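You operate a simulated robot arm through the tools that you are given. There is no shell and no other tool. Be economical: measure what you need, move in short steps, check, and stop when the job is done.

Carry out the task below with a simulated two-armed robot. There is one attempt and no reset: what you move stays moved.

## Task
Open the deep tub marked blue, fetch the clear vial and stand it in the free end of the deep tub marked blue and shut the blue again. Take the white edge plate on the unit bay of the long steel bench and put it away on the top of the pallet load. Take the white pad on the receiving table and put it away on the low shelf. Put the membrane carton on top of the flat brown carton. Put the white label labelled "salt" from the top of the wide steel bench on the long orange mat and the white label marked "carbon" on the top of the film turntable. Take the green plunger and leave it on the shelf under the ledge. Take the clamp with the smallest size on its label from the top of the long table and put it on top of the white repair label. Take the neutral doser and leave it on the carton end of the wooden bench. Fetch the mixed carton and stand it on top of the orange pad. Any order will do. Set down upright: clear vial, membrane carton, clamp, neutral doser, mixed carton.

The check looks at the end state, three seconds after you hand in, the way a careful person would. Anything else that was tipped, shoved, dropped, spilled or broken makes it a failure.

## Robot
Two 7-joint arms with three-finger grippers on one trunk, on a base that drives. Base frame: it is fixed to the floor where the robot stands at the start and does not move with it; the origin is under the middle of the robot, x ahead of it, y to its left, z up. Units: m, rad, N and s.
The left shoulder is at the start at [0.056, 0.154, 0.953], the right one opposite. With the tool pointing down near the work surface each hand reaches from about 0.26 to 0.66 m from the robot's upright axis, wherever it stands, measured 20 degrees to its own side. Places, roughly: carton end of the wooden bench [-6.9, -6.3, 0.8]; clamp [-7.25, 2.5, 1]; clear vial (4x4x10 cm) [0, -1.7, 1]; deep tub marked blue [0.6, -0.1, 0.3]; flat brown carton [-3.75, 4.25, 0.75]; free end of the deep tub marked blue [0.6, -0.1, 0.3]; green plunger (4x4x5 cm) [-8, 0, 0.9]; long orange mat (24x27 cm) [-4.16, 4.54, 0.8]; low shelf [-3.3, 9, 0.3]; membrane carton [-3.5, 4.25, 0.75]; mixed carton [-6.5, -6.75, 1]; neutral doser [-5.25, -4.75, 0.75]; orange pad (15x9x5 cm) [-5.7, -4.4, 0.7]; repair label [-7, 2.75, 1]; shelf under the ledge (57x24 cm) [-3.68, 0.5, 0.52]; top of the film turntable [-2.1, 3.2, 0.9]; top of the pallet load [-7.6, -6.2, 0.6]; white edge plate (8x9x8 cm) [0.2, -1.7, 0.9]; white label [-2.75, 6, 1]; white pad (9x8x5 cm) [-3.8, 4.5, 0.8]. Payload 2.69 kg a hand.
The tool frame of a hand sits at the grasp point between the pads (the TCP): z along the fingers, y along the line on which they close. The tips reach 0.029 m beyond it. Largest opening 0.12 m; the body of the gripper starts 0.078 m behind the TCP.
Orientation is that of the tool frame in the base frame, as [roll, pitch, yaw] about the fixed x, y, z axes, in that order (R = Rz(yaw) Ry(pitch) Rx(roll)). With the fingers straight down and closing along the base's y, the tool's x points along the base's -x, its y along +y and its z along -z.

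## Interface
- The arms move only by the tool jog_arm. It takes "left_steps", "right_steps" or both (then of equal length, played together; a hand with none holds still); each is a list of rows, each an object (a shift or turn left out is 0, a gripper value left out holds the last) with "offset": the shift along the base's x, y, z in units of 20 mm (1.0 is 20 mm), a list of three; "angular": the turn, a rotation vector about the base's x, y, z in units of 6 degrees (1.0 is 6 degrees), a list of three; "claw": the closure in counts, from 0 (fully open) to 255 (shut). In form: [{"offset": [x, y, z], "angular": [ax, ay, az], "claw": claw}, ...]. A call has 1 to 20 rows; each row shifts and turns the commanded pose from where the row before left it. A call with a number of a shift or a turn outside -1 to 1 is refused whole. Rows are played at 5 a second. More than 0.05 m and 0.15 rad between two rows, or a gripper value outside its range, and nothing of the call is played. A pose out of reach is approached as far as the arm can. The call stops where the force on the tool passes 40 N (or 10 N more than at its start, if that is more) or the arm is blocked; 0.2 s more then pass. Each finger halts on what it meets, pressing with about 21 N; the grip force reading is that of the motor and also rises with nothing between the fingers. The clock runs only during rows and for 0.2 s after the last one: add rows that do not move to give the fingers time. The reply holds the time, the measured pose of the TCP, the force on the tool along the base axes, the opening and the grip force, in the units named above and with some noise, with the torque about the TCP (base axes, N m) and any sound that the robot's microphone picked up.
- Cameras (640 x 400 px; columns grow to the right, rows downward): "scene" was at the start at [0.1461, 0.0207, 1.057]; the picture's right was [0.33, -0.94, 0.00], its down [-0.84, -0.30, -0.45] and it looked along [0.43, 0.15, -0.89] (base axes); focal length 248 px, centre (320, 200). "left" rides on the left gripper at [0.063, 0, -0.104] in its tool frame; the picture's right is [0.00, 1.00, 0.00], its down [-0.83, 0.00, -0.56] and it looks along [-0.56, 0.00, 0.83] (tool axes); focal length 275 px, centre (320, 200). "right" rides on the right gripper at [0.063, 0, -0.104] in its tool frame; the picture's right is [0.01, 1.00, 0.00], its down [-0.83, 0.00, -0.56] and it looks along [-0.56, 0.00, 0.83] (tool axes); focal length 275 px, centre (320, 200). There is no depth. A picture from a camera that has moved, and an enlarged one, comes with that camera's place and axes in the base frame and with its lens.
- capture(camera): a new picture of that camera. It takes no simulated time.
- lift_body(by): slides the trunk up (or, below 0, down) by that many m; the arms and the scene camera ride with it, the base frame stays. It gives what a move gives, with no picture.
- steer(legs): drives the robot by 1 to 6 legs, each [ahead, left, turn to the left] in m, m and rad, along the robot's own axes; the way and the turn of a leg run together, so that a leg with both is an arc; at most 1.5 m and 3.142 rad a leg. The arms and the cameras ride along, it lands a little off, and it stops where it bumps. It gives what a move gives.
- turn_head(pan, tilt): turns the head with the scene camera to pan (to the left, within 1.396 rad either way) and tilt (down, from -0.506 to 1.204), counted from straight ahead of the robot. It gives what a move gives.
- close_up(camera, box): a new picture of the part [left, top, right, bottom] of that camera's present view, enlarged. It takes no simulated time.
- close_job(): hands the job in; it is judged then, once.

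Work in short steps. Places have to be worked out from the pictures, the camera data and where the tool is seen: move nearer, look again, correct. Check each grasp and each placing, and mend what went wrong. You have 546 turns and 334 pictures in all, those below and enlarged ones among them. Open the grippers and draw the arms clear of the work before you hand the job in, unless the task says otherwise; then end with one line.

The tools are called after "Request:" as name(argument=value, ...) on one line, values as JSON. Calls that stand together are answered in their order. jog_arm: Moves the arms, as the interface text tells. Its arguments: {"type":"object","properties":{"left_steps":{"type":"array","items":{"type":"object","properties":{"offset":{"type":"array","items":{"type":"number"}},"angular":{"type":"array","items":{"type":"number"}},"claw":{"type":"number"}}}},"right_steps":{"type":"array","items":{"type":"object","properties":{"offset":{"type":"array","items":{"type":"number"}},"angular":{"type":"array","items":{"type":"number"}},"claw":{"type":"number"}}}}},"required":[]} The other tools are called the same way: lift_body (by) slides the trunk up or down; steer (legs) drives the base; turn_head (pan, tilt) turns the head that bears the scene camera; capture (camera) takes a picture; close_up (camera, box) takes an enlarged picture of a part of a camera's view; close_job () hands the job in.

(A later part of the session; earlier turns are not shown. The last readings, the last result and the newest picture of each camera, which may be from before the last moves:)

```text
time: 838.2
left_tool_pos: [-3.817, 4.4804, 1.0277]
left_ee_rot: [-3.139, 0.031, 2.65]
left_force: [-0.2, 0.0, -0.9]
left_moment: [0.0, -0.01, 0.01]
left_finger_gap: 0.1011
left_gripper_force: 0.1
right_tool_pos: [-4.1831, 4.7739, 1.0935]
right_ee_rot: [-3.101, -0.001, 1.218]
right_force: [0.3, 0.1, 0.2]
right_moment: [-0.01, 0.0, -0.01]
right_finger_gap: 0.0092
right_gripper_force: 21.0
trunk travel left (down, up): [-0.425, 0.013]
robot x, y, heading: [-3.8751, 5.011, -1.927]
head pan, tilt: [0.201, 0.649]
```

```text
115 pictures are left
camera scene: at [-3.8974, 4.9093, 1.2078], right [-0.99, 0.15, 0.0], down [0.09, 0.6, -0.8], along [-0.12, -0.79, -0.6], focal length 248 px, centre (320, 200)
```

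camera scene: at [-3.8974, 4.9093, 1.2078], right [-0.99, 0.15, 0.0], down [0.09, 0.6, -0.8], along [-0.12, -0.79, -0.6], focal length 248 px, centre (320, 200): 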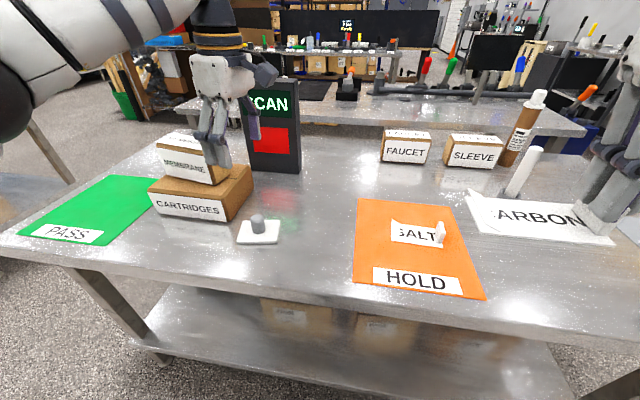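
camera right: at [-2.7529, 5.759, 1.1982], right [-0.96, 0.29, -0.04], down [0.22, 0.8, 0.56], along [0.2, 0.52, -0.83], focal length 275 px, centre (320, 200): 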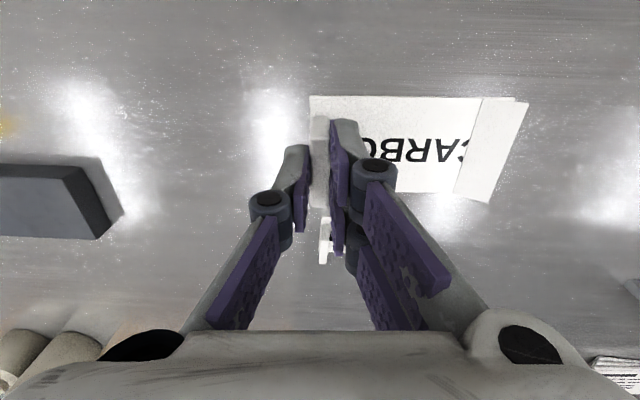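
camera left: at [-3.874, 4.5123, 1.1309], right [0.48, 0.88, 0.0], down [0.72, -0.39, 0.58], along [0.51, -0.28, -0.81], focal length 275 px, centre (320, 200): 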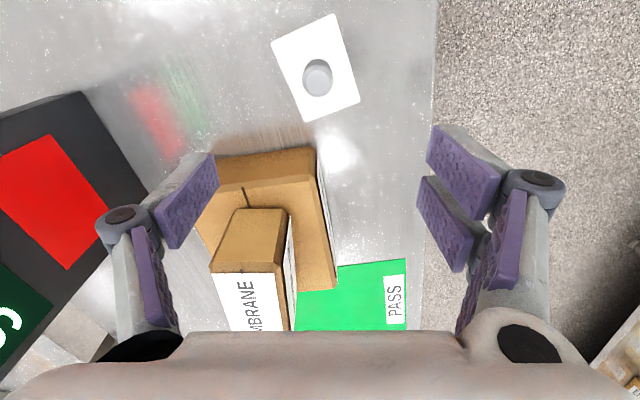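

Knob at (-3.827,4.482), centred. Narrow the fingers and descend to 0.848.

Request:
jog_arm(left_steps=[{"offset": [-0.5, 0.1, -1], "claw": 120}, {"offset": [0, 0, -1]}, {"offset": [0, 0, -1]}, {"offset": [0, 0, -1]}, {"offset": [0, 0, -1]}, {"offset": [0, 0, -1]}, {"offset": [0, 0, -1]}, {"offset": [0, 0, -1]}])

Request:
capture(camera="left")

```text
time: 840.0
left_tool_pos: [-3.8264, 4.4835, 0.8674]
left_ee_rot: [3.141, 0.03, 2.649]
left_force: [0.8, 0.8, 1.2]
left_moment: [-0.02, -0.03, -0.03]
left_finger_gap: 0.0632
left_gripper_force: 0.0
right_tool_pos: [-4.1824, 4.7722, 1.0934]
right_ee_rot: [-3.1, -0.001, 1.217]
right_force: [0.5, 0.1, -0.4]
right_moment: [0.0, -0.01, 0.0]
right_finger_gap: 0.0089
right_gripper_force: 21.1
trunk travel left (down, up): [-0.425, 0.013]
robot x, y, heading: [-3.8766, 5.011, -1.924]
head pan, tilt: [0.201, 0.649]
```

```text
114 pictures are left
camera left: at [-3.8836, 4.5148, 0.9705], right [0.48, 0.88, 0.0], down [0.72, -0.39, 0.58], along [0.51, -0.28, -0.81], focal length 275 px, centre (320, 200)
```

left: 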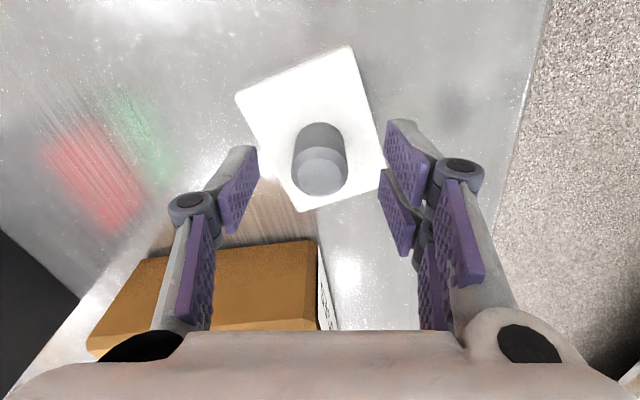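

Lower 1.8 cm and close on the knob, then lift.

Request:
jog_arm(left_steps=[{"offset": [-0.1, 0, -0.9]}, {"claw": 170}, {"claw": 220}, {"claw": 220}, {"claw": 220}])

Request:
jog_arm(left_steps=[{"offset": [0, 0, 1]}, {"offset": [0, 0, 1]}, {"offset": [0, 0, 1]}, {"offset": [0, 0, 1]}, {"offset": [0, 0, 1]}, {"offset": [0, 0, 1]}, {"offset": [0, 0, 1]}, {"offset": [0, 0, 1]}, {"offset": [0, 0, 1]}, {"offset": [0, 0, 1]}])

Request:
capture(camera="left")

```text
time: 841.2
left_tool_pos: [-3.8269, 4.4838, 0.8494]
left_ee_rot: [-3.141, 0.029, 2.65]
left_force: [0.8, 0.6, -0.1]
left_moment: [-0.04, -0.01, 0.01]
left_finger_gap: 0.0282
left_gripper_force: 21.2
right_tool_pos: [-4.1828, 4.7737, 1.0933]
right_ee_rot: [-3.099, 0.0, 1.218]
right_force: [0.4, 1.2, 0.5]
right_moment: [0.03, -0.02, 0.01]
right_finger_gap: 0.0092
right_gripper_force: 21.1
trunk travel left (down, up): [-0.425, 0.013]
robot x, y, heading: [-3.8771, 5.014, -1.931]
head pan, tilt: [0.201, 0.649]
```

```text
time: 843.4
left_tool_pos: [-3.8201, 4.4919, 1.0463]
left_ee_rot: [-3.14, 0.031, 2.65]
left_force: [0.7, 0.6, -0.1]
left_moment: [0.0, -0.02, 0.02]
left_finger_gap: 0.0284
left_gripper_force: 20.8
left hand out of reach, approached as far as the arm can: row 9, 10
right_tool_pos: [-4.1833, 4.7727, 1.0948]
right_ee_rot: [-3.099, 0.003, 1.216]
right_force: [-0.4, 0.1, -0.3]
right_moment: [0.01, -0.01, -0.02]
right_finger_gap: 0.0094
right_gripper_force: 21.1
trunk travel left (down, up): [-0.425, 0.013]
robot x, y, heading: [-3.8755, 5.0135, -1.927]
head pan, tilt: [0.201, 0.649]
```

```text
113 pictures are left
camera left: at [-3.8749, 4.5226, 1.1493], right [0.48, 0.88, 0.0], down [0.72, -0.39, 0.58], along [0.51, -0.28, -0.81], focal length 275 px, centre (320, 200)
```

left: 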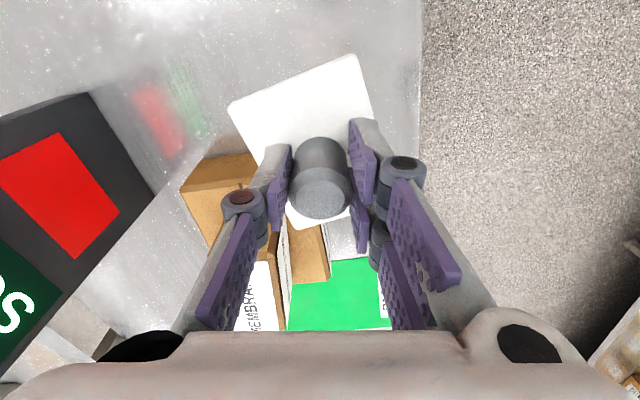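

Pad held. Now bring CARBON to the film turntable: back off, drive east and look south.

Request:
steer(legs=[[-0.3, 0, 0], [0, 0, 1.56], [1.1, 0, 0]])

Request:
turn_head(pan=-0.7, tilt=0.3)

Request:
capture(camera="scene")

```text
time: 854.5
left_tool_pos: [-2.2164, 4.9942, 1.0455]
left_ee_rot: [-3.139, 0.029, -2.049]
left_force: [-0.3, -0.4, -0.2]
left_moment: [0.0, 0.05, -0.03]
left_finger_gap: 0.0283
left_gripper_force: 21.0
right_tool_pos: [-2.4941, 4.6233, 1.0937]
right_ee_rot: [-3.1, 0.002, 2.801]
right_force: [0.4, -0.2, -1.2]
right_moment: [0.02, 0.01, -0.01]
right_finger_gap: 0.009
right_gripper_force: 21.1
trunk travel left (down, up): [-0.425, 0.013]
robot x, y, heading: [-2.738, 4.9244, -0.337]
head pan, tilt: [0.201, 0.649]
```

```text
time: 855.7
left_tool_pos: [-2.2162, 4.9927, 1.0456]
left_ee_rot: [-3.139, 0.029, -2.049]
left_force: [-0.2, -0.3, 0.0]
left_moment: [0.01, 0.02, 0.02]
left_finger_gap: 0.0283
left_gripper_force: 20.4
right_tool_pos: [-2.4949, 4.6232, 1.0938]
right_ee_rot: [-3.1, 0.0, 2.801]
right_force: [1.0, -0.3, 0.3]
right_moment: [-0.02, 0.0, 0.02]
right_finger_gap: 0.0091
right_gripper_force: 21.2
trunk travel left (down, up): [-0.425, 0.013]
robot x, y, heading: [-2.7352, 4.9264, -0.339]
head pan, tilt: [-0.7, 0.3]
```

```text
112 pictures are left
camera scene: at [-2.6718, 4.8385, 1.2395], right [-0.86, -0.51, 0.0], down [-0.15, 0.26, -0.96], along [0.48, -0.82, -0.3], focal length 248 px, centre (320, 200)
```

scene: 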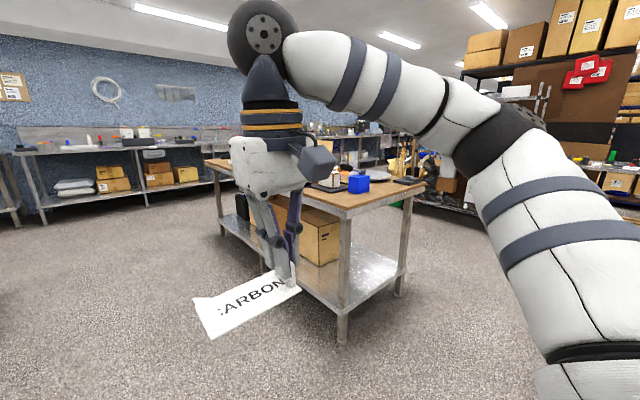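

The packing table's left end is at (-2.3,3.5). Strafe right (south) to stand at its west end.

Request:
steer(legs=[[0.1, -0.7, 0], [0, -0.55, 0]])

Request:
turn_head(pan=0.0, tilt=0.5)

Request:
capture(camera="scene")

```text
time: 865.7
left_tool_pos: [-2.5361, 3.7908, 1.0457]
left_ee_rot: [-3.139, 0.029, -2.053]
left_force: [0.2, -0.6, 0.0]
left_moment: [0.0, 0.01, 0.01]
left_finger_gap: 0.0284
left_gripper_force: 20.8
right_tool_pos: [-2.8129, 3.4227, 1.0953]
right_ee_rot: [-3.1, -0.001, 2.8]
right_force: [0.3, -0.6, -0.4]
right_moment: [-0.01, -0.01, -0.01]
right_finger_gap: 0.0089
right_gripper_force: 21.1
trunk travel left (down, up): [-0.425, 0.013]
robot x, y, heading: [-3.0564, 3.7237, -0.348]
head pan, tilt: [-0.7, 0.3]
```

```text
time: 866.8
left_tool_pos: [-2.5341, 3.79, 1.0447]
left_ee_rot: [-3.141, 0.03, -2.053]
left_force: [-0.2, -0.7, -1.3]
left_moment: [0.01, -0.03, -0.01]
left_finger_gap: 0.0282
left_gripper_force: 21.2
right_tool_pos: [-2.8131, 3.4217, 1.0935]
right_ee_rot: [-3.101, 0.001, 2.799]
right_force: [0.0, -0.6, -1.0]
right_moment: [0.02, -0.03, 0.0]
right_finger_gap: 0.0092
right_gripper_force: 21.2
trunk travel left (down, up): [-0.425, 0.013]
robot x, y, heading: [-3.0559, 3.7232, -0.343]
head pan, tilt: [0.0, 0.499]
```

```text
111 pictures are left
camera scene: at [-2.9522, 3.6877, 1.2212], right [-0.34, -0.94, 0.0], down [-0.45, 0.16, -0.88], along [0.83, -0.3, -0.48], focal length 248 px, centre (320, 200)
```

scene: 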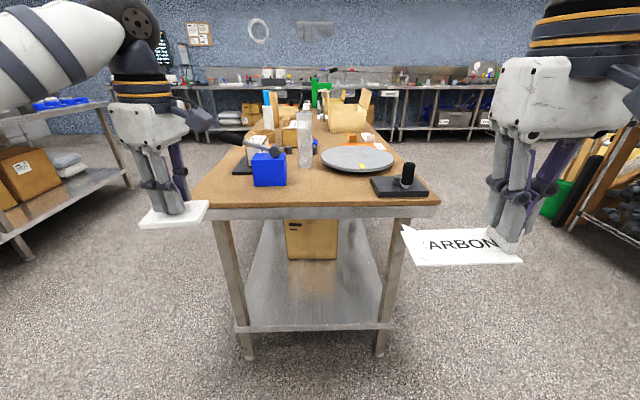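

The turntable is ≈(-2.12,3.23), close to the table's south edge. I'll pass through the gap west of the table and approach from the south.

Request:
steer(legs=[[0.12, 0, 0], [0, 0, -1.14], [1.2, 0, 0]])

Request:
turn_head(pan=0.9, tilt=0.35)

Request:
capture(camera="scene")

```text
time: 876.7
left_tool_pos: [-2.5673, 2.0305, 1.0454]
left_ee_rot: [-3.139, 0.031, 3.086]
left_force: [-0.1, -0.1, -0.5]
left_moment: [0.04, -0.01, 0.0]
left_finger_gap: 0.0281
left_gripper_force: 21.3
right_tool_pos: [-3.0187, 2.1331, 1.0935]
right_ee_rot: [-3.099, 0.0, 1.652]
right_force: [-0.5, -0.6, -1.2]
right_moment: [-0.01, -0.01, 0.01]
right_finger_gap: 0.0091
right_gripper_force: 21.0
trunk travel left (down, up): [-0.425, 0.013]
robot x, y, heading: [-2.8419, 2.4784, -1.487]
head pan, tilt: [0.0, 0.499]
```

```text
time: 877.9
left_tool_pos: [-2.568, 2.0301, 1.0455]
left_ee_rot: [-3.14, 0.029, 3.087]
left_force: [-0.4, -0.2, -0.5]
left_moment: [0.02, 0.01, 0.01]
left_finger_gap: 0.0281
left_gripper_force: 21.6
right_tool_pos: [-3.0185, 2.1319, 1.094]
right_ee_rot: [-3.098, -0.001, 1.653]
right_force: [0.6, 0.2, 0.3]
right_moment: [-0.02, 0.03, -0.01]
right_finger_gap: 0.009
right_gripper_force: 21.4
trunk travel left (down, up): [-0.425, 0.013]
robot x, y, heading: [-2.8428, 2.4804, -1.485]
head pan, tilt: [0.901, 0.351]
```

```text
110 pictures are left
camera scene: at [-2.7632, 2.408, 1.2348], right [-0.56, -0.83, 0.0], down [-0.29, 0.19, -0.94], along [0.78, -0.52, -0.34], focal length 248 px, centre (320, 200)
```

scene: 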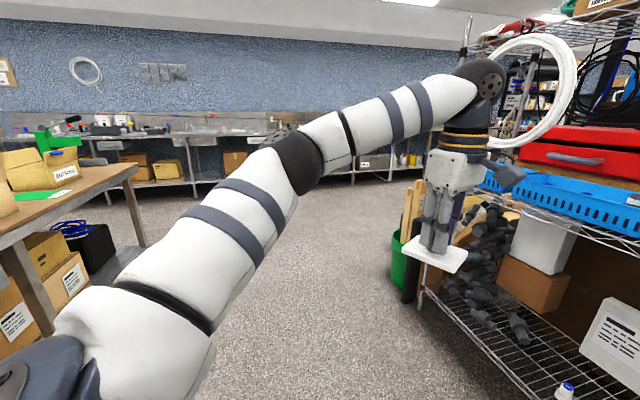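

Turn left to face the table (heading ≈1.2).

Request:
steer(legs=[[0, 0, 2.68]])

Request:
turn_head(pan=-0.3, tilt=0.5)

Request:
capture(camera="scene")

```text
time: 884.6
left_tool_pos: [-2.8825, 3.0034, 1.0451]
left_ee_rot: [-3.139, 0.029, -0.529]
left_force: [-0.5, -0.8, -0.2]
left_moment: [0.01, 0.02, 0.05]
left_finger_gap: 0.0281
left_gripper_force: 21.0
right_tool_pos: [-2.5284, 2.7074, 1.0939]
right_ee_rot: [-3.1, 0.0, -1.961]
right_force: [-0.3, -0.2, -0.1]
right_moment: [0.04, -0.04, 0.02]
right_finger_gap: 0.009
right_gripper_force: 21.1
trunk travel left (down, up): [-0.425, 0.013]
robot x, y, heading: [-2.8469, 2.4799, 1.183]
head pan, tilt: [0.901, 0.351]
```

```text
time: 886.0
left_tool_pos: [-2.8837, 3.0022, 1.0456]
left_ee_rot: [-3.142, 0.029, -0.53]
left_force: [0.4, 0.1, -0.5]
left_moment: [-0.03, 0.0, -0.02]
left_finger_gap: 0.028
left_gripper_force: 20.7
right_tool_pos: [-2.5289, 2.7068, 1.0934]
right_ee_rot: [-3.099, 0.001, -1.959]
right_force: [0.2, 0.3, -0.3]
right_moment: [0.0, -0.01, -0.03]
right_finger_gap: 0.009
right_gripper_force: 20.8
trunk travel left (down, up): [-0.425, 0.013]
robot x, y, heading: [-2.8423, 2.4782, 1.183]
head pan, tilt: [-0.3, 0.499]
```

```text
109 pictures are left
camera scene: at [-2.7771, 2.5666, 1.2211], right [0.77, -0.64, 0.0], down [-0.3, -0.37, -0.88], along [0.56, 0.68, -0.48], focal length 248 px, centre (320, 200)
```

scene: 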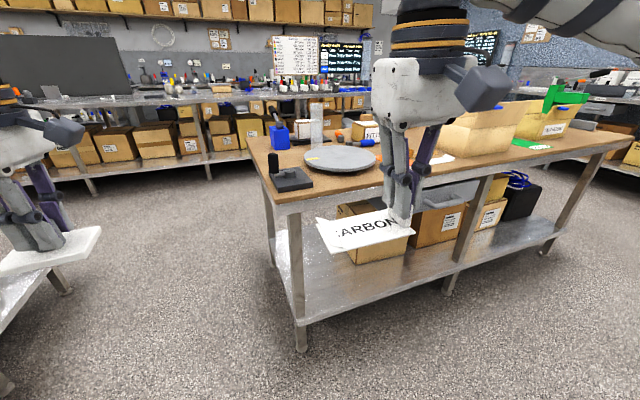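

Drive right 0.24 and forward 0.44 to bring the turntable within the right hand's reach.

Request:
steer(legs=[[0, -0.24, 0], [0.44, 0, 0]])

Request:
capture(camera="scene")

Request:
capture(camera="right")

```text
time: 890.6
left_tool_pos: [-2.4961, 3.3185, 1.0452]
left_ee_rot: [-3.141, 0.028, -0.532]
left_force: [-0.5, 0.2, -0.6]
left_moment: [-0.02, 0.04, 0.01]
left_finger_gap: 0.0282
left_gripper_force: 20.5
right_tool_pos: [-2.1425, 3.0209, 1.094]
right_ee_rot: [-3.101, 0.001, -1.966]
right_force: [-0.6, -0.1, -1.6]
right_moment: [-0.05, 0.01, -0.01]
right_finger_gap: 0.0091
right_gripper_force: 21.4
trunk travel left (down, up): [-0.425, 0.013]
robot x, y, heading: [-2.4555, 2.7925, 1.175]
head pan, tilt: [-0.3, 0.499]
```

```text
108 pictures are left
camera scene: at [-2.3911, 2.882, 1.2211], right [0.77, -0.64, 0.0], down [-0.31, -0.37, -0.88], along [0.56, 0.67, -0.48], focal length 248 px, centre (320, 200)
```

scene: 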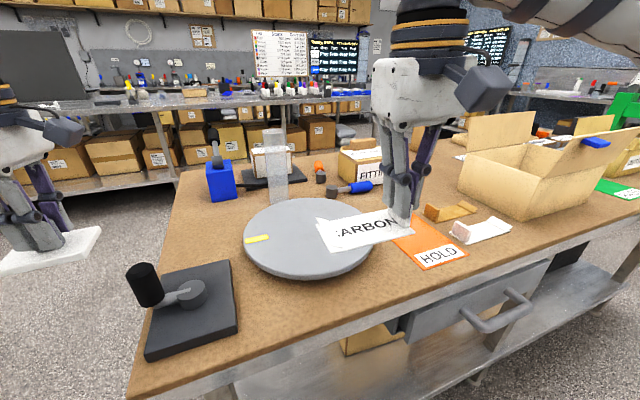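

```text
107 pictures are left
camera right: at [-2.1715, 2.9657, 1.1984], right [-0.92, 0.38, -0.04], down [0.29, 0.78, 0.56], along [0.24, 0.5, -0.83], focal length 275 px, centre (320, 200)
```

right: 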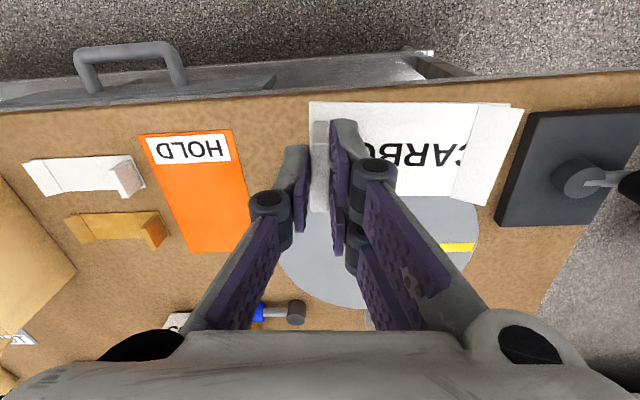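

Card centre must shift ~16 cm forward to the disk centre (-2.15,3.195). Move and lower part way.

Request:
jog_arm(right_steps=[{"offset": [0.25, 0.98, 0]}, {"offset": [0.25, 0.98, 0]}, {"offset": [0.25, 0.98, 0]}, {"offset": [0.25, 0.98, 0]}, {"offset": [0.25, 0.98, 0]}, {"offset": [0.25, 0.98, 0]}, {"offset": [0.25, 0.98, 0]}, {"offset": [0.25, 0.98, 0]}, {"offset": [0, 0, -1]}, {"offset": [0, 0, -1]}, {"offset": [0, 0, -1]}, {"offset": [0, 0, -1]}])

Request:
capture(camera="scene")

Request:
capture(camera="right")

```text
time: 893.2
left_tool_pos: [-2.4949, 3.3195, 1.0459]
left_ee_rot: [-3.14, 0.029, -0.533]
left_force: [0.0, 1.3, 0.0]
left_moment: [-0.01, 0.01, -0.03]
left_finger_gap: 0.028
left_gripper_force: 21.1
right_tool_pos: [-2.1035, 3.18, 1.0127]
right_ee_rot: [-3.1, 0.0, -1.965]
right_force: [0.5, 0.7, -1.0]
right_moment: [0.0, 0.03, 0.02]
right_finger_gap: 0.0093
right_gripper_force: 20.8
trunk travel left (down, up): [-0.425, 0.013]
robot x, y, heading: [-2.4579, 2.7941, 1.179]
head pan, tilt: [-0.3, 0.499]
```

```text
106 pictures are left
camera scene: at [-2.3911, 2.8818, 1.2211], right [0.77, -0.64, 0.0], down [-0.31, -0.37, -0.88], along [0.56, 0.67, -0.48], focal length 248 px, centre (320, 200)
```

scene: 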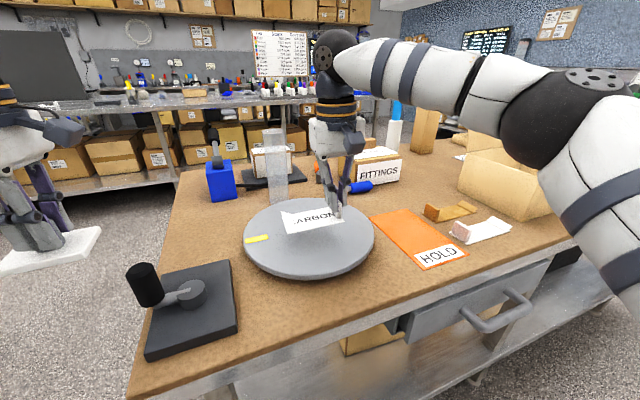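

```text
105 pictures are left
camera right: at [-2.1315, 3.1231, 1.1175], right [-0.92, 0.38, -0.04], down [0.29, 0.78, 0.56], along [0.24, 0.5, -0.83], focal length 275 px, centre (320, 200)
```

right: 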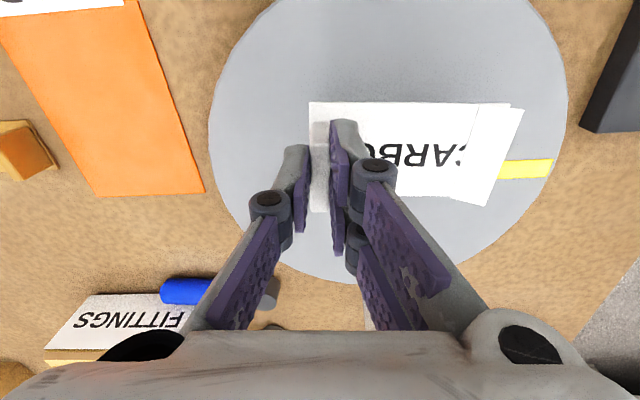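

Well centred over the disk. Lower with contact sensing.

Request:
jog_arm(right_steps=[{"offset": [0, 0, -0.8]}, {"offset": [0, 0, -0.5]}, {"offset": [0, 0, -0.3]}, {"offset": [0, 0, 0]}])

```text
time: 894.2
left_tool_pos: [-2.4966, 3.318, 1.0462]
left_ee_rot: [-3.14, 0.031, -0.533]
left_force: [-1.1, -1.3, -0.6]
left_moment: [0.04, 0.01, -0.02]
left_finger_gap: 0.0282
left_gripper_force: 21.3
right_tool_pos: [-2.1021, 3.1782, 0.9811]
right_ee_rot: [-3.099, 0.001, -1.966]
right_force: [0.5, 0.1, -0.6]
right_moment: [-0.01, -0.03, 0.05]
right_finger_gap: 0.009
right_gripper_force: 21.2
trunk travel left (down, up): [-0.425, 0.013]
robot x, y, heading: [-2.4581, 2.7948, 1.178]
head pan, tilt: [-0.3, 0.499]
```

Request:
jog_arm(right_steps=[{"offset": [0, 0, -0.4]}, {"offset": [0, 0, -0.3]}, {"offset": [0, 0, -0.2]}, {"offset": [0, 0, -0.2]}, {"offset": [0, 0, 0]}])

```text
time: 895.5
left_tool_pos: [-2.4971, 3.3181, 1.0475]
left_ee_rot: [-3.139, 0.031, -0.531]
left_force: [0.3, 0.4, -0.9]
left_moment: [-0.01, 0.01, 0.03]
left_finger_gap: 0.028
left_gripper_force: 21.4
right_tool_pos: [-2.1024, 3.1771, 0.9617]
right_ee_rot: [-3.1, 0.002, -1.964]
right_force: [0.7, 0.8, 19.2]
right_moment: [0.13, 0.07, -0.03]
right_finger_gap: 0.0097
right_gripper_force: 20.3
trunk travel left (down, up): [-0.425, 0.013]
robot x, y, heading: [-2.4569, 2.7963, 1.175]
head pan, tilt: [-0.3, 0.499]
```

Contact. Open and rise straight up.

Request:
jog_arm(right_steps=[{"offset": [0, 0, 0.1], "claw": 200}, {"claw": 160}, {"claw": 140}, {"claw": 140}, {"offset": [0, 0, 1]}, {"offset": [0, 0, 1]}, {"offset": [0, 0, 1]}, {"offset": [0, 0, 1]}, {"offset": [0, 0, 1]}, {"offset": [0, 0, 1]}, {"offset": [-0.2, -0.5, 1]}])

Request:
close_up(camera="scene", box=[200, 150, 440, 310])

```text
time: 897.9
left_tool_pos: [-2.4951, 3.3176, 1.0457]
left_ee_rot: [-3.138, 0.029, -0.533]
left_force: [0.4, -0.2, -0.5]
left_moment: [0.03, -0.02, 0.01]
left_finger_gap: 0.028
left_gripper_force: 21.0
right_tool_pos: [-2.106, 3.1675, 1.1012]
right_ee_rot: [-3.1, 0.002, -1.966]
right_force: [-0.1, -0.3, -0.5]
right_moment: [-0.01, 0.01, -0.02]
right_finger_gap: 0.0541
right_gripper_force: 0.1
trunk travel left (down, up): [-0.425, 0.013]
robot x, y, heading: [-2.4564, 2.7932, 1.178]
head pan, tilt: [-0.3, 0.499]
```

```text
2.50 times, centred on (320, 230) of scene
camera zoom: at [-2.3914, 2.8811, 1.2213], right [0.77, -0.64, 0.0], down [-0.31, -0.37, -0.88], along [0.56, 0.67, -0.48], focal length 620 px, centre (320, 125)
```

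zoom: 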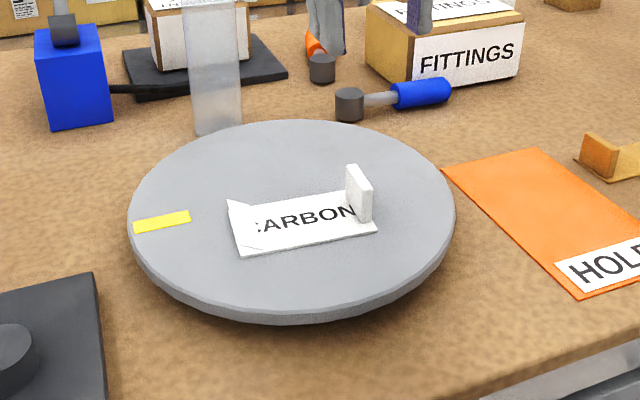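

CARBON is on the turntable. Now the white pad to the low shelf at (-3.3,9). Drive back through the gap to the bench aisle.

Request:
steer(legs=[[-0.42, 0, 0], [0, 0.25, 0.35], [1.25, 0, 0], [0, 0, -0.3], [1.2, 0, 0]])

Request:
turn_head(pan=0.5, tilt=0.2)

Request:
capture(camera="scene")

```text
time: 915.0
left_tool_pos: [-2.4664, 5.3465, 1.0452]
left_ee_rot: [-3.14, 0.029, -0.489]
left_force: [-0.5, -0.1, -1.4]
left_moment: [0.01, -0.02, 0.0]
left_finger_gap: 0.028
left_gripper_force: 21.2
right_tool_pos: [-2.0705, 5.2132, 1.101]
right_ee_rot: [-3.099, 0.001, -1.92]
right_force: [-0.6, 0.3, 0.6]
right_moment: [-0.04, -0.01, -0.02]
right_finger_gap: 0.0539
right_gripper_force: 0.0
trunk travel left (down, up): [-0.425, 0.013]
robot x, y, heading: [-2.4071, 4.8251, 1.22]
head pan, tilt: [-0.3, 0.499]
```

```text
time: 916.1
left_tool_pos: [-2.466, 5.346, 1.0451]
left_ee_rot: [-3.139, 0.029, -0.487]
left_force: [0.9, 0.6, -0.7]
left_moment: [0.01, 0.01, 0.03]
left_finger_gap: 0.0281
left_gripper_force: 21.2
right_tool_pos: [-2.0704, 5.213, 1.1]
right_ee_rot: [-3.1, 0.0, -1.922]
right_force: [0.3, 0.1, -0.2]
right_moment: [0.02, -0.01, -0.01]
right_finger_gap: 0.054
right_gripper_force: 0.0
trunk travel left (down, up): [-0.425, 0.013]
robot x, y, heading: [-2.4039, 4.826, 1.221]
head pan, tilt: [0.499, 0.201]
```

```text
103 pictures are left
camera scene: at [-2.4115, 4.9337, 1.2488], right [0.99, 0.15, 0.0], down [0.03, -0.2, -0.98], along [-0.14, 0.97, -0.2], focal length 248 px, centre (320, 200)
```

scene: 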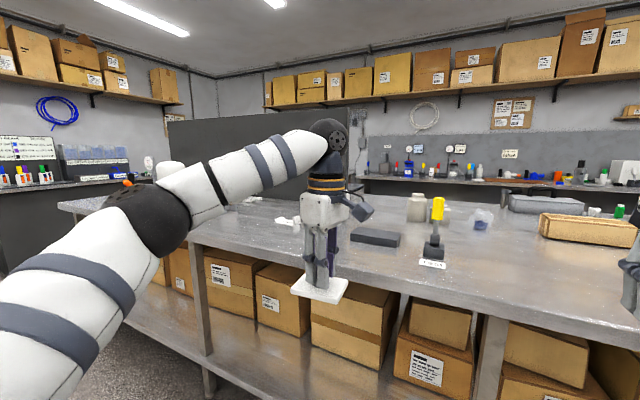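

Turn west and drive along the aisle toward the bench's far end.

Request:
steer(legs=[[0, 0, 1.59], [1.4, 0, 0], [1.3, 0, 0]])

Request:
turn_head(pan=-0.7, tilt=0.25)

Request:
capture(camera="scene")

```text
time: 933.2
left_tool_pos: [-5.5141, 5.574, 1.046]
left_ee_rot: [-3.139, 0.029, 1.131]
left_force: [-0.6, -0.2, -1.0]
left_moment: [0.02, 0.01, -0.01]
left_finger_gap: 0.0283
left_gripper_force: 21.2
right_tool_pos: [-5.3997, 5.9763, 1.1005]
right_ee_rot: [-3.101, 0.002, -0.3]
right_force: [-0.4, -0.3, 0.9]
right_moment: [0.01, -0.02, -0.06]
right_finger_gap: 0.054
right_gripper_force: 0.1
trunk travel left (down, up): [-0.425, 0.013]
robot x, y, heading: [-4.999, 5.6643, 2.838]
head pan, tilt: [0.499, 0.201]
```

```text
time: 934.6
left_tool_pos: [-5.5115, 5.5749, 1.0459]
left_ee_rot: [-3.14, 0.031, 1.13]
left_force: [-0.4, -0.9, -1.3]
left_moment: [-0.03, -0.02, 0.0]
left_finger_gap: 0.0281
left_gripper_force: 20.8
right_tool_pos: [-5.3986, 5.9761, 1.0999]
right_ee_rot: [-3.099, 0.002, -0.302]
right_force: [0.7, -0.6, 0.4]
right_moment: [-0.01, 0.02, -0.03]
right_finger_gap: 0.0539
right_gripper_force: 0.0
trunk travel left (down, up): [-0.425, 0.013]
robot x, y, heading: [-4.9943, 5.6619, 2.837]
head pan, tilt: [-0.7, 0.25]
```

```text
102 pictures are left
camera scene: at [-5.0627, 5.7451, 1.2443], right [0.84, 0.54, 0.0], down [0.13, -0.21, -0.97], along [-0.52, 0.82, -0.25], focal length 248 px, centre (320, 200)
```

scene: 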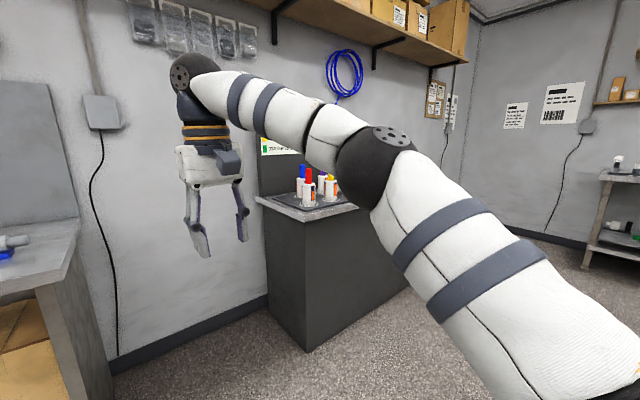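

Look further right for the wide bench's west end.

Request:
turn_head(pan=-1.38, tilt=0.4)

Request:
capture(camera="scene")

```text
time: 935.7
left_tool_pos: [-5.5127, 5.5742, 1.0447]
left_ee_rot: [-3.14, 0.029, 1.129]
left_force: [0.3, -0.3, -0.2]
left_moment: [-0.01, -0.01, 0.01]
left_finger_gap: 0.0281
left_gripper_force: 21.1
right_tool_pos: [-5.3989, 5.9759, 1.1]
right_ee_rot: [-3.099, 0.001, -0.302]
right_force: [0.7, 1.0, 0.7]
right_moment: [-0.02, 0.0, 0.01]
right_finger_gap: 0.0543
right_gripper_force: 0.1
trunk travel left (down, up): [-0.425, 0.013]
robot x, y, heading: [-4.9932, 5.6621, 2.837]
head pan, tilt: [-1.381, 0.4]
```

```text
101 pictures are left
camera scene: at [-5.0021, 5.7585, 1.2303], right [0.99, -0.11, 0.0], down [-0.04, -0.39, -0.92], along [0.1, 0.92, -0.39], focal length 248 px, centre (320, 200)
```

scene: 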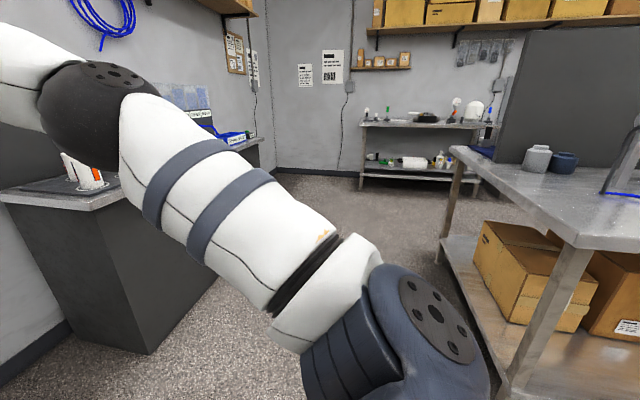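

Clear way north; the target shelf is under the small wall table (front from (-4.03,9.05) to (-2.62,8.6)). Drive north.

Request:
steer(legs=[[0, 0, -1.3], [1.3, -0.1, 0], [0.6, -0.4, 0], [0, 0, -0.27]])

Request:
turn_head(pan=-0.5, tilt=0.35)

Request:
capture(camera="scene")

```text
time: 949.8
left_tool_pos: [-4.5008, 8.0198, 1.0453]
left_ee_rot: [-3.14, 0.031, -0.442]
left_force: [0.1, -0.9, -1.4]
left_moment: [-0.01, 0.01, -0.01]
left_finger_gap: 0.028
left_gripper_force: 20.9
right_tool_pos: [-4.0997, 7.9042, 1.1008]
right_ee_rot: [-3.1, 0.003, -1.876]
right_force: [0.1, 0.4, -0.5]
right_moment: [0.0, 0.01, -0.03]
right_finger_gap: 0.0542
right_gripper_force: 0.0
trunk travel left (down, up): [-0.425, 0.013]
robot x, y, heading: [-4.4192, 7.501, 1.27]
head pan, tilt: [-1.381, 0.4]
```

```text
time: 950.9
left_tool_pos: [-4.5005, 8.0194, 1.0459]
left_ee_rot: [-3.141, 0.029, -0.441]
left_force: [0.0, -0.2, -0.4]
left_moment: [-0.01, 0.0, -0.03]
left_finger_gap: 0.0282
left_gripper_force: 21.5
right_tool_pos: [-4.1, 7.9039, 1.1015]
right_ee_rot: [-3.099, 0.003, -1.875]
right_force: [0.1, 0.0, 0.0]
right_moment: [-0.05, -0.03, 0.0]
right_finger_gap: 0.0541
right_gripper_force: 0.1
trunk travel left (down, up): [-0.425, 0.013]
robot x, y, heading: [-4.4148, 7.5053, 1.265]
head pan, tilt: [-0.499, 0.351]
```

```text
100 pictures are left
camera scene: at [-4.3417, 7.5823, 1.2348], right [0.69, -0.72, 0.0], down [-0.25, -0.24, -0.94], along [0.68, 0.65, -0.34], focal length 248 px, centre (320, 200)
```

scene: 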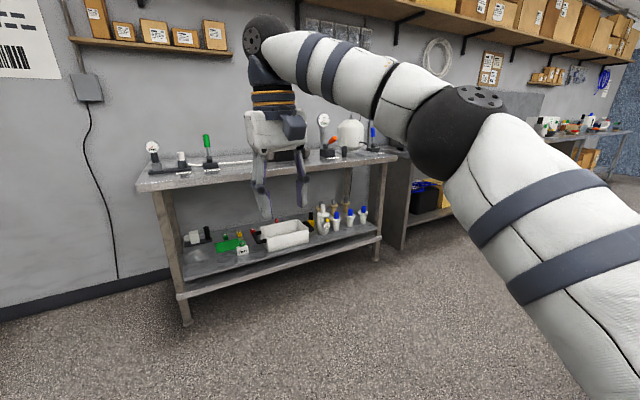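

Zoom on the low shelf.

Request:
close_up(camera="scene", box=[150, 180, 400, 310])

```text
2.56 times, centred on (275, 245) of scene
camera zoom: at [-4.3417, 7.5823, 1.2348], right [0.69, -0.72, 0.0], down [-0.25, -0.24, -0.94], along [0.68, 0.65, -0.34], focal length 634 px, centre (435, 85)
```

zoom: 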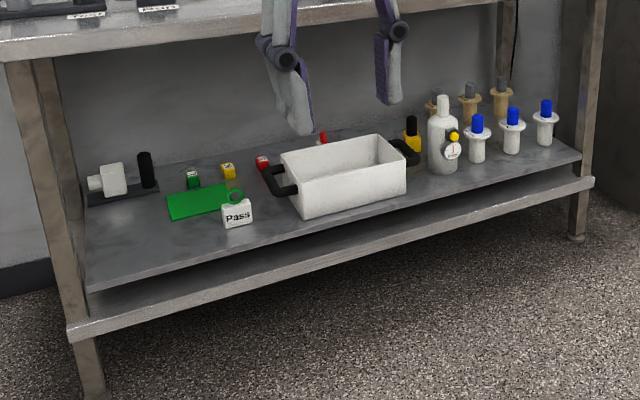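

Free patch on the low shelf at about (-3.80,9.02), z≈0.3. Lower the trunk here, lower the pad, then drive in.

Request:
lift_body(by=-0.4)

Request:
steer(legs=[[0.5, -0.37, 0]])

Request:
turn_head(pan=0.1, tilt=0.45)

Request:
capture(camera="scene")

```text
time: 954.8
left_tool_pos: [-4.5005, 8.0181, 0.6455]
left_ee_rot: [-3.14, 0.031, -0.443]
left_force: [0.3, 0.9, -0.1]
left_moment: [0.03, 0.01, 0.01]
left_finger_gap: 0.0283
left_gripper_force: 21.1
right_tool_pos: [-4.0908, 7.928, 0.6718]
right_ee_rot: [-3.1, -0.071, -1.876]
right_force: [-0.5, 0.1, -0.2]
right_moment: [0.05, 0.03, -0.01]
right_finger_gap: 0.0541
right_gripper_force: 0.1
trunk travel left (down, up): [-0.025, 0.413]
robot x, y, heading: [-4.4179, 7.4983, 1.267]
head pan, tilt: [-0.499, 0.351]
```

```text
time: 958.3
left_tool_pos: [-3.9948, 8.3867, 0.6452]
left_ee_rot: [-3.14, 0.03, -0.447]
left_force: [-0.7, -1.5, -1.2]
left_moment: [0.02, 0.01, -0.03]
left_finger_gap: 0.0281
left_gripper_force: 21.3
right_tool_pos: [-3.5866, 8.2936, 0.6718]
right_ee_rot: [-3.1, -0.073, -1.882]
right_force: [-0.2, 0.4, 0.7]
right_moment: [-0.01, 0.01, -0.01]
right_finger_gap: 0.054
right_gripper_force: 0.1
trunk travel left (down, up): [-0.025, 0.413]
robot x, y, heading: [-3.9133, 7.8697, 1.259]
head pan, tilt: [-0.499, 0.351]
```

```text
time: 959.3
left_tool_pos: [-3.9948, 8.3866, 0.6455]
left_ee_rot: [-3.14, 0.029, -0.449]
left_force: [-0.1, 0.3, -0.5]
left_moment: [-0.06, 0.0, -0.02]
left_finger_gap: 0.028
left_gripper_force: 21.2
right_tool_pos: [-3.586, 8.2941, 0.6715]
right_ee_rot: [-3.099, -0.071, -1.88]
right_force: [-0.4, -0.6, 0.7]
right_moment: [0.02, 0.0, -0.03]
right_finger_gap: 0.0544
right_gripper_force: 0.1
trunk travel left (down, up): [-0.025, 0.413]
robot x, y, heading: [-3.9102, 7.8666, 1.265]
head pan, tilt: [0.099, 0.45]
```

```text
98 pictures are left
camera scene: at [-3.8374, 8.1286, 0.791], right [0.98, -0.21, 0.0], down [-0.09, -0.43, -0.9], along [0.19, 0.88, -0.44], focal length 248 px, centre (320, 200)
```

scene: 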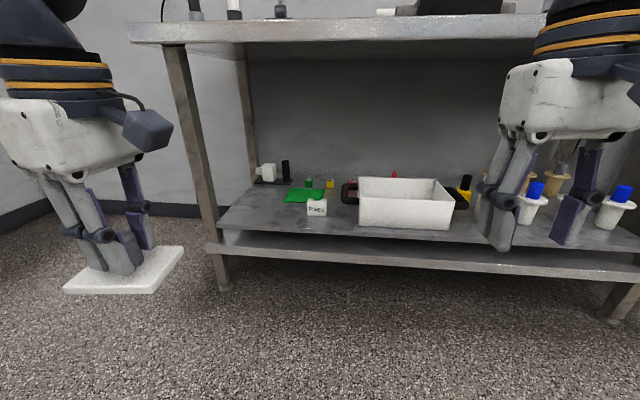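

Retract the right hand, lower the left to 0.40, then drive in.

Request:
jog_arm(left_steps=[{"offset": [0, 0, -1]}, {"offset": [0, 0, -1]}, {"offset": [0, 0, -1]}, {"offset": [0, 0, -1]}, {"offset": [0, 0, -1]}, {"offset": [0, 0, -1]}, {"offset": [0, 0, -1]}, {"offset": [0, 0, -1]}, {"offset": [0, 0, -1]}, {"offset": [0, 0, -1]}, {"offset": [0, 0, -1]}, {"offset": [0, 0, -1]}], right_steps=[{"offset": [-0.3, -0.95, 0]}, {"offset": [-0.3, -0.95, 0]}, {"offset": [-0.3, -0.95, 0]}, {"offset": [-0.3, -0.95, 0]}, {"offset": [-0.3, -0.95, 0]}, {"offset": [-0.3, -0.95, 0]}, {"offset": [-0.3, -0.95, 0]}, {"offset": [-0.3, -0.95, 0]}, {"offset": [-0.3, -0.95, 0]}, {"offset": [-0.3, -0.95, 0]}, {"offset": [0, 0, 0]}, {"offset": [0, 0, 0]}])

Request:
steer(legs=[[0.0, 0.07, 0], [0.4, 0, 0]])

Request:
capture(camera="scene")

Request:
capture(camera="left")

```text
time: 961.9
left_tool_pos: [-3.995, 8.3859, 0.4043]
left_ee_rot: [-3.139, 0.029, -0.449]
left_force: [0.5, -0.3, -0.1]
left_moment: [-0.01, 0.0, -0.01]
left_finger_gap: 0.0281
left_gripper_force: 20.8
right_tool_pos: [-3.6451, 8.1029, 0.6713]
right_ee_rot: [-3.099, -0.071, -1.881]
right_force: [0.4, 0.5, -0.2]
right_moment: [0.02, -0.01, 0.01]
right_finger_gap: 0.054
right_gripper_force: 0.1
trunk travel left (down, up): [-0.025, 0.413]
robot x, y, heading: [-3.9144, 7.8675, 1.258]
head pan, tilt: [0.099, 0.45]
```

```text
time: 965.2
left_tool_pos: [-3.9328, 8.7909, 0.4037]
left_ee_rot: [-3.138, 0.031, -0.452]
left_force: [-0.3, -0.4, -0.8]
left_moment: [0.0, -0.01, 0.0]
left_finger_gap: 0.0282
left_gripper_force: 21.0
right_tool_pos: [-3.5875, 8.5064, 0.6708]
right_ee_rot: [-3.101, -0.072, -1.884]
right_force: [0.2, -0.2, -0.1]
right_moment: [0.02, 0.0, 0.03]
right_finger_gap: 0.054
right_gripper_force: 0.0
trunk travel left (down, up): [-0.025, 0.413]
robot x, y, heading: [-3.8548, 8.2718, 1.257]
head pan, tilt: [0.099, 0.45]
```

```text
97 pictures are left
camera scene: at [-3.7782, 8.5328, 0.791], right [0.98, -0.21, 0.0], down [-0.09, -0.43, -0.9], along [0.19, 0.88, -0.44], focal length 248 px, centre (320, 200)
```

scene: 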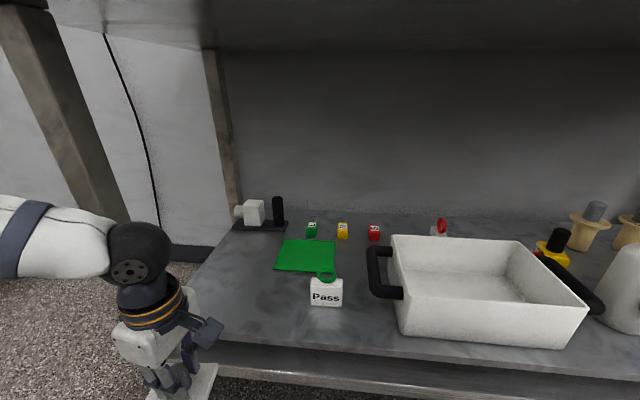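

```text
96 pictures are left
camera left: at [-3.8739, 8.762, 0.508], right [-0.44, -0.9, 0.0], down [-0.73, 0.36, 0.58], along [-0.52, 0.26, -0.81], focal length 275 px, centre (320, 200)
```

left: 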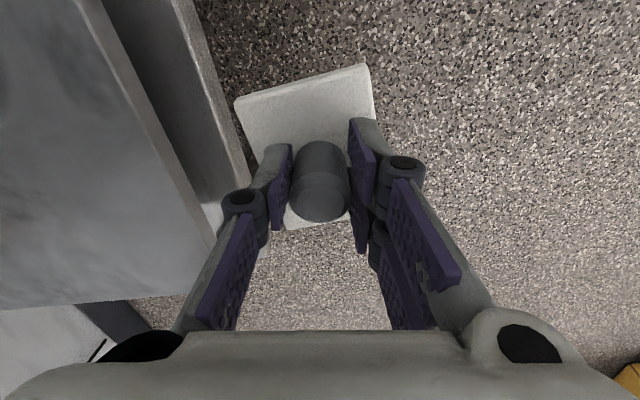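

Adjust target to (-3.83,8.985), a bit right and shallower, to stay clear of the table leg. Drive right 0.04 and forward 0.16.

Request:
steer(legs=[[0, -0.04, 0], [0.16, 0, 0]])

Request:
capture(camera="left")

Request:
capture(camera="scene")

```text
time: 967.2
left_tool_pos: [-3.8481, 8.9283, 0.4051]
left_ee_rot: [-3.138, 0.029, -0.452]
left_force: [0.3, 0.0, -0.2]
left_moment: [-0.03, 0.0, 0.02]
left_finger_gap: 0.0281
left_gripper_force: 21.9
right_tool_pos: [-3.5009, 8.6426, 0.6719]
right_ee_rot: [-3.101, -0.072, -1.887]
right_force: [0.3, 0.2, 0.3]
right_moment: [0.0, 0.02, 0.02]
right_finger_gap: 0.054
right_gripper_force: 0.0
trunk travel left (down, up): [-0.025, 0.413]
robot x, y, heading: [-3.7694, 8.4098, 1.252]
head pan, tilt: [0.099, 0.45]
```

```text
95 pictures are left
camera left: at [-3.7874, 8.8984, 0.508], right [-0.44, -0.9, 0.0], down [-0.73, 0.36, 0.58], along [-0.52, 0.26, -0.81], focal length 275 px, centre (320, 200)
```

left: 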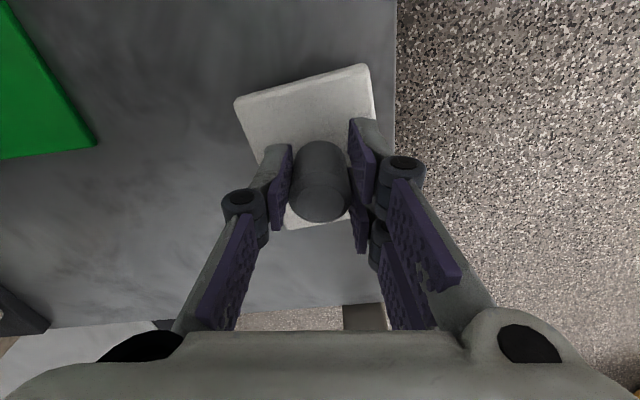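

```text
94 pictures are left
camera scene: at [-3.6918, 8.6693, 0.791], right [0.98, -0.21, 0.0], down [-0.09, -0.43, -0.9], along [0.19, 0.88, -0.44], focal length 248 px, centre (320, 200)
```

scene: 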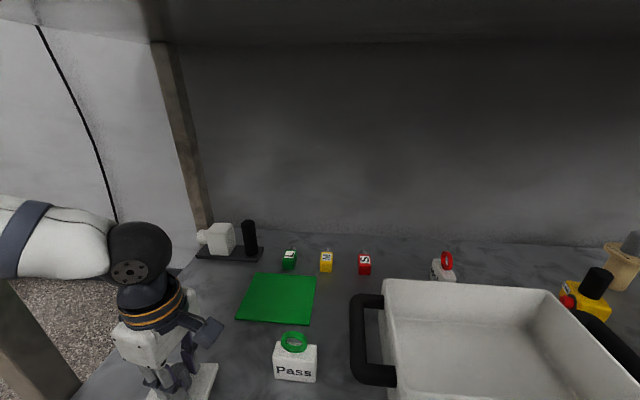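

Pad is over the board near its front edge; move 4 cm further in, then lower.

Request:
jog_arm(left_steps=[{"offset": [0.3, 0.95, 0]}, {"offset": [0.3, 0.95, 0]}, {"offset": [0, 0, -0.8]}, {"offset": [0, 0, -0.5]}, {"offset": [0, 0, -0.3]}, {"offset": [0, 0, -0.3]}, {"offset": [0, 0, 0]}])

Request:
capture(camera="left")

```text
time: 968.3
left_tool_pos: [-3.8346, 8.9682, 0.3805]
left_ee_rot: [-3.132, 0.031, -0.453]
left_force: [-3.0, -4.3, 17.3]
left_moment: [-0.6, 0.11, -0.04]
left_finger_gap: 0.0284
left_gripper_force: 20.8
right_tool_pos: [-3.5006, 8.6415, 0.6709]
right_ee_rot: [-3.099, -0.069, -1.883]
right_force: [-0.2, 0.4, -0.4]
right_moment: [0.04, -0.01, -0.01]
right_finger_gap: 0.0539
right_gripper_force: 0.0
trunk travel left (down, up): [-0.025, 0.413]
robot x, y, heading: [-3.7685, 8.4067, 1.252]
head pan, tilt: [0.099, 0.45]
stopped in row 5 (left hand): the force on the tool passed its limit at 50 N (the readings are from after the stop); the commanded pose is now the measured one
```

```text
93 pictures are left
camera left: at [-3.7742, 8.9372, 0.4836], right [-0.44, -0.9, -0.01], down [-0.73, 0.36, 0.58], along [-0.52, 0.26, -0.81], focal length 275 px, centre (320, 200)
```

left: 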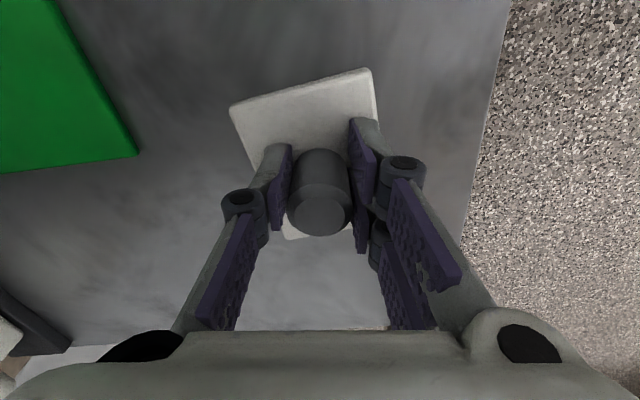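

Contact with the shelf (z≈0.33). Open and lift the hand off, then back out.

Request:
jog_arm(left_steps=[{"offset": [0, 0, 0.15], "claw": 180}, {"claw": 140}, {"claw": 120}, {"claw": 120}, {"offset": [0, 0, 0.7]}, {"offset": [0, 0, 0.7]}, {"offset": [0, 0, 0.8]}, {"offset": [0, 0, 0.8]}, {"offset": [-0.1, -0.3, 0.5]}])

Request:
capture(camera="left")

```text
time: 970.3
left_tool_pos: [-3.8362, 8.9621, 0.4524]
left_ee_rot: [-3.136, 0.031, -0.454]
left_force: [-1.0, 0.2, 0.1]
left_moment: [-0.02, -0.01, 0.02]
left_finger_gap: 0.0634
left_gripper_force: 0.1
right_tool_pos: [-3.5006, 8.6419, 0.6716]
right_ee_rot: [-3.101, -0.07, -1.885]
right_force: [0.0, -0.8, -0.6]
right_moment: [-0.04, 0.0, 0.02]
right_finger_gap: 0.0536
right_gripper_force: 0.2
trunk travel left (down, up): [-0.025, 0.413]
robot x, y, heading: [-3.764, 8.4066, 1.256]
head pan, tilt: [0.099, 0.45]
```

```text
92 pictures are left
camera left: at [-3.7762, 8.9312, 0.556], right [-0.44, -0.9, -0.01], down [-0.73, 0.36, 0.58], along [-0.52, 0.26, -0.81], focal length 275 px, centre (320, 200)
```

left: 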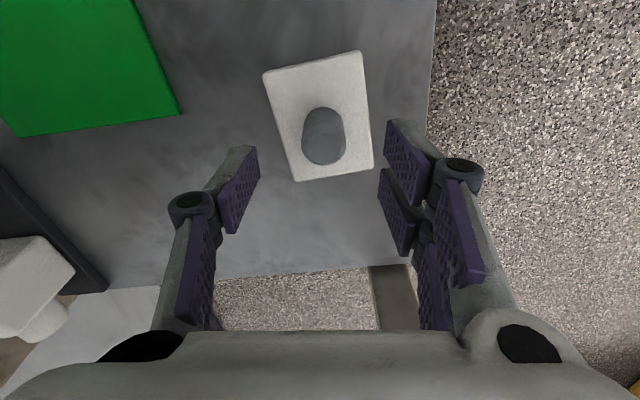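

Pad placed. Back out, raise the trunk, and return toward the first bench to verify the vial in the blue tub.

Request:
steer(legs=[[-0.6, 0, 0]])

Request:
capture(camera="scene")

Request:
lift_body(by=0.38)

```text
time: 973.7
left_tool_pos: [-4.0266, 8.3818, 0.4523]
left_ee_rot: [-3.135, 0.029, -0.443]
left_force: [0.8, 0.6, 0.0]
left_moment: [0.01, 0.01, -0.02]
left_finger_gap: 0.0635
left_gripper_force: 0.0
right_tool_pos: [-3.6883, 8.0662, 0.6723]
right_ee_rot: [-3.098, -0.073, -1.875]
right_force: [0.3, -0.6, 0.0]
right_moment: [0.01, -0.04, -0.01]
right_finger_gap: 0.0541
right_gripper_force: 0.0
trunk travel left (down, up): [-0.025, 0.413]
robot x, y, heading: [-3.9545, 7.828, 1.268]
head pan, tilt: [0.099, 0.45]
```

```text
91 pictures are left
camera scene: at [-3.8798, 8.0907, 0.7909], right [0.98, -0.2, 0.0], down [-0.09, -0.43, -0.9], along [0.18, 0.88, -0.44], focal length 248 px, centre (320, 200)
```

scene: 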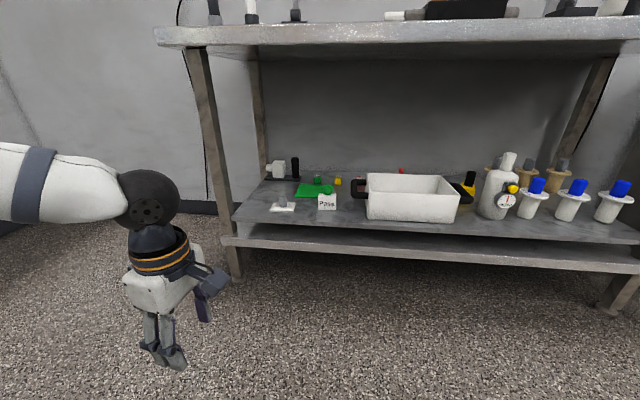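

```text
time: 977.4
left_tool_pos: [-4.0277, 8.3816, 0.8311]
left_ee_rot: [-3.135, 0.03, -0.444]
left_force: [-0.6, 0.6, -0.5]
left_moment: [0.0, 0.0, 0.0]
left_finger_gap: 0.0635
left_gripper_force: 0.1
right_tool_pos: [-3.6883, 8.0652, 1.0511]
right_ee_rot: [-3.101, -0.072, -1.875]
right_force: [-0.2, 0.0, 0.5]
right_moment: [0.0, 0.05, -0.01]
right_finger_gap: 0.0543
right_gripper_force: 0.1
trunk travel left (down, up): [-0.405, 0.033]
robot x, y, heading: [-3.9531, 7.8244, 1.268]
head pan, tilt: [0.099, 0.45]
```

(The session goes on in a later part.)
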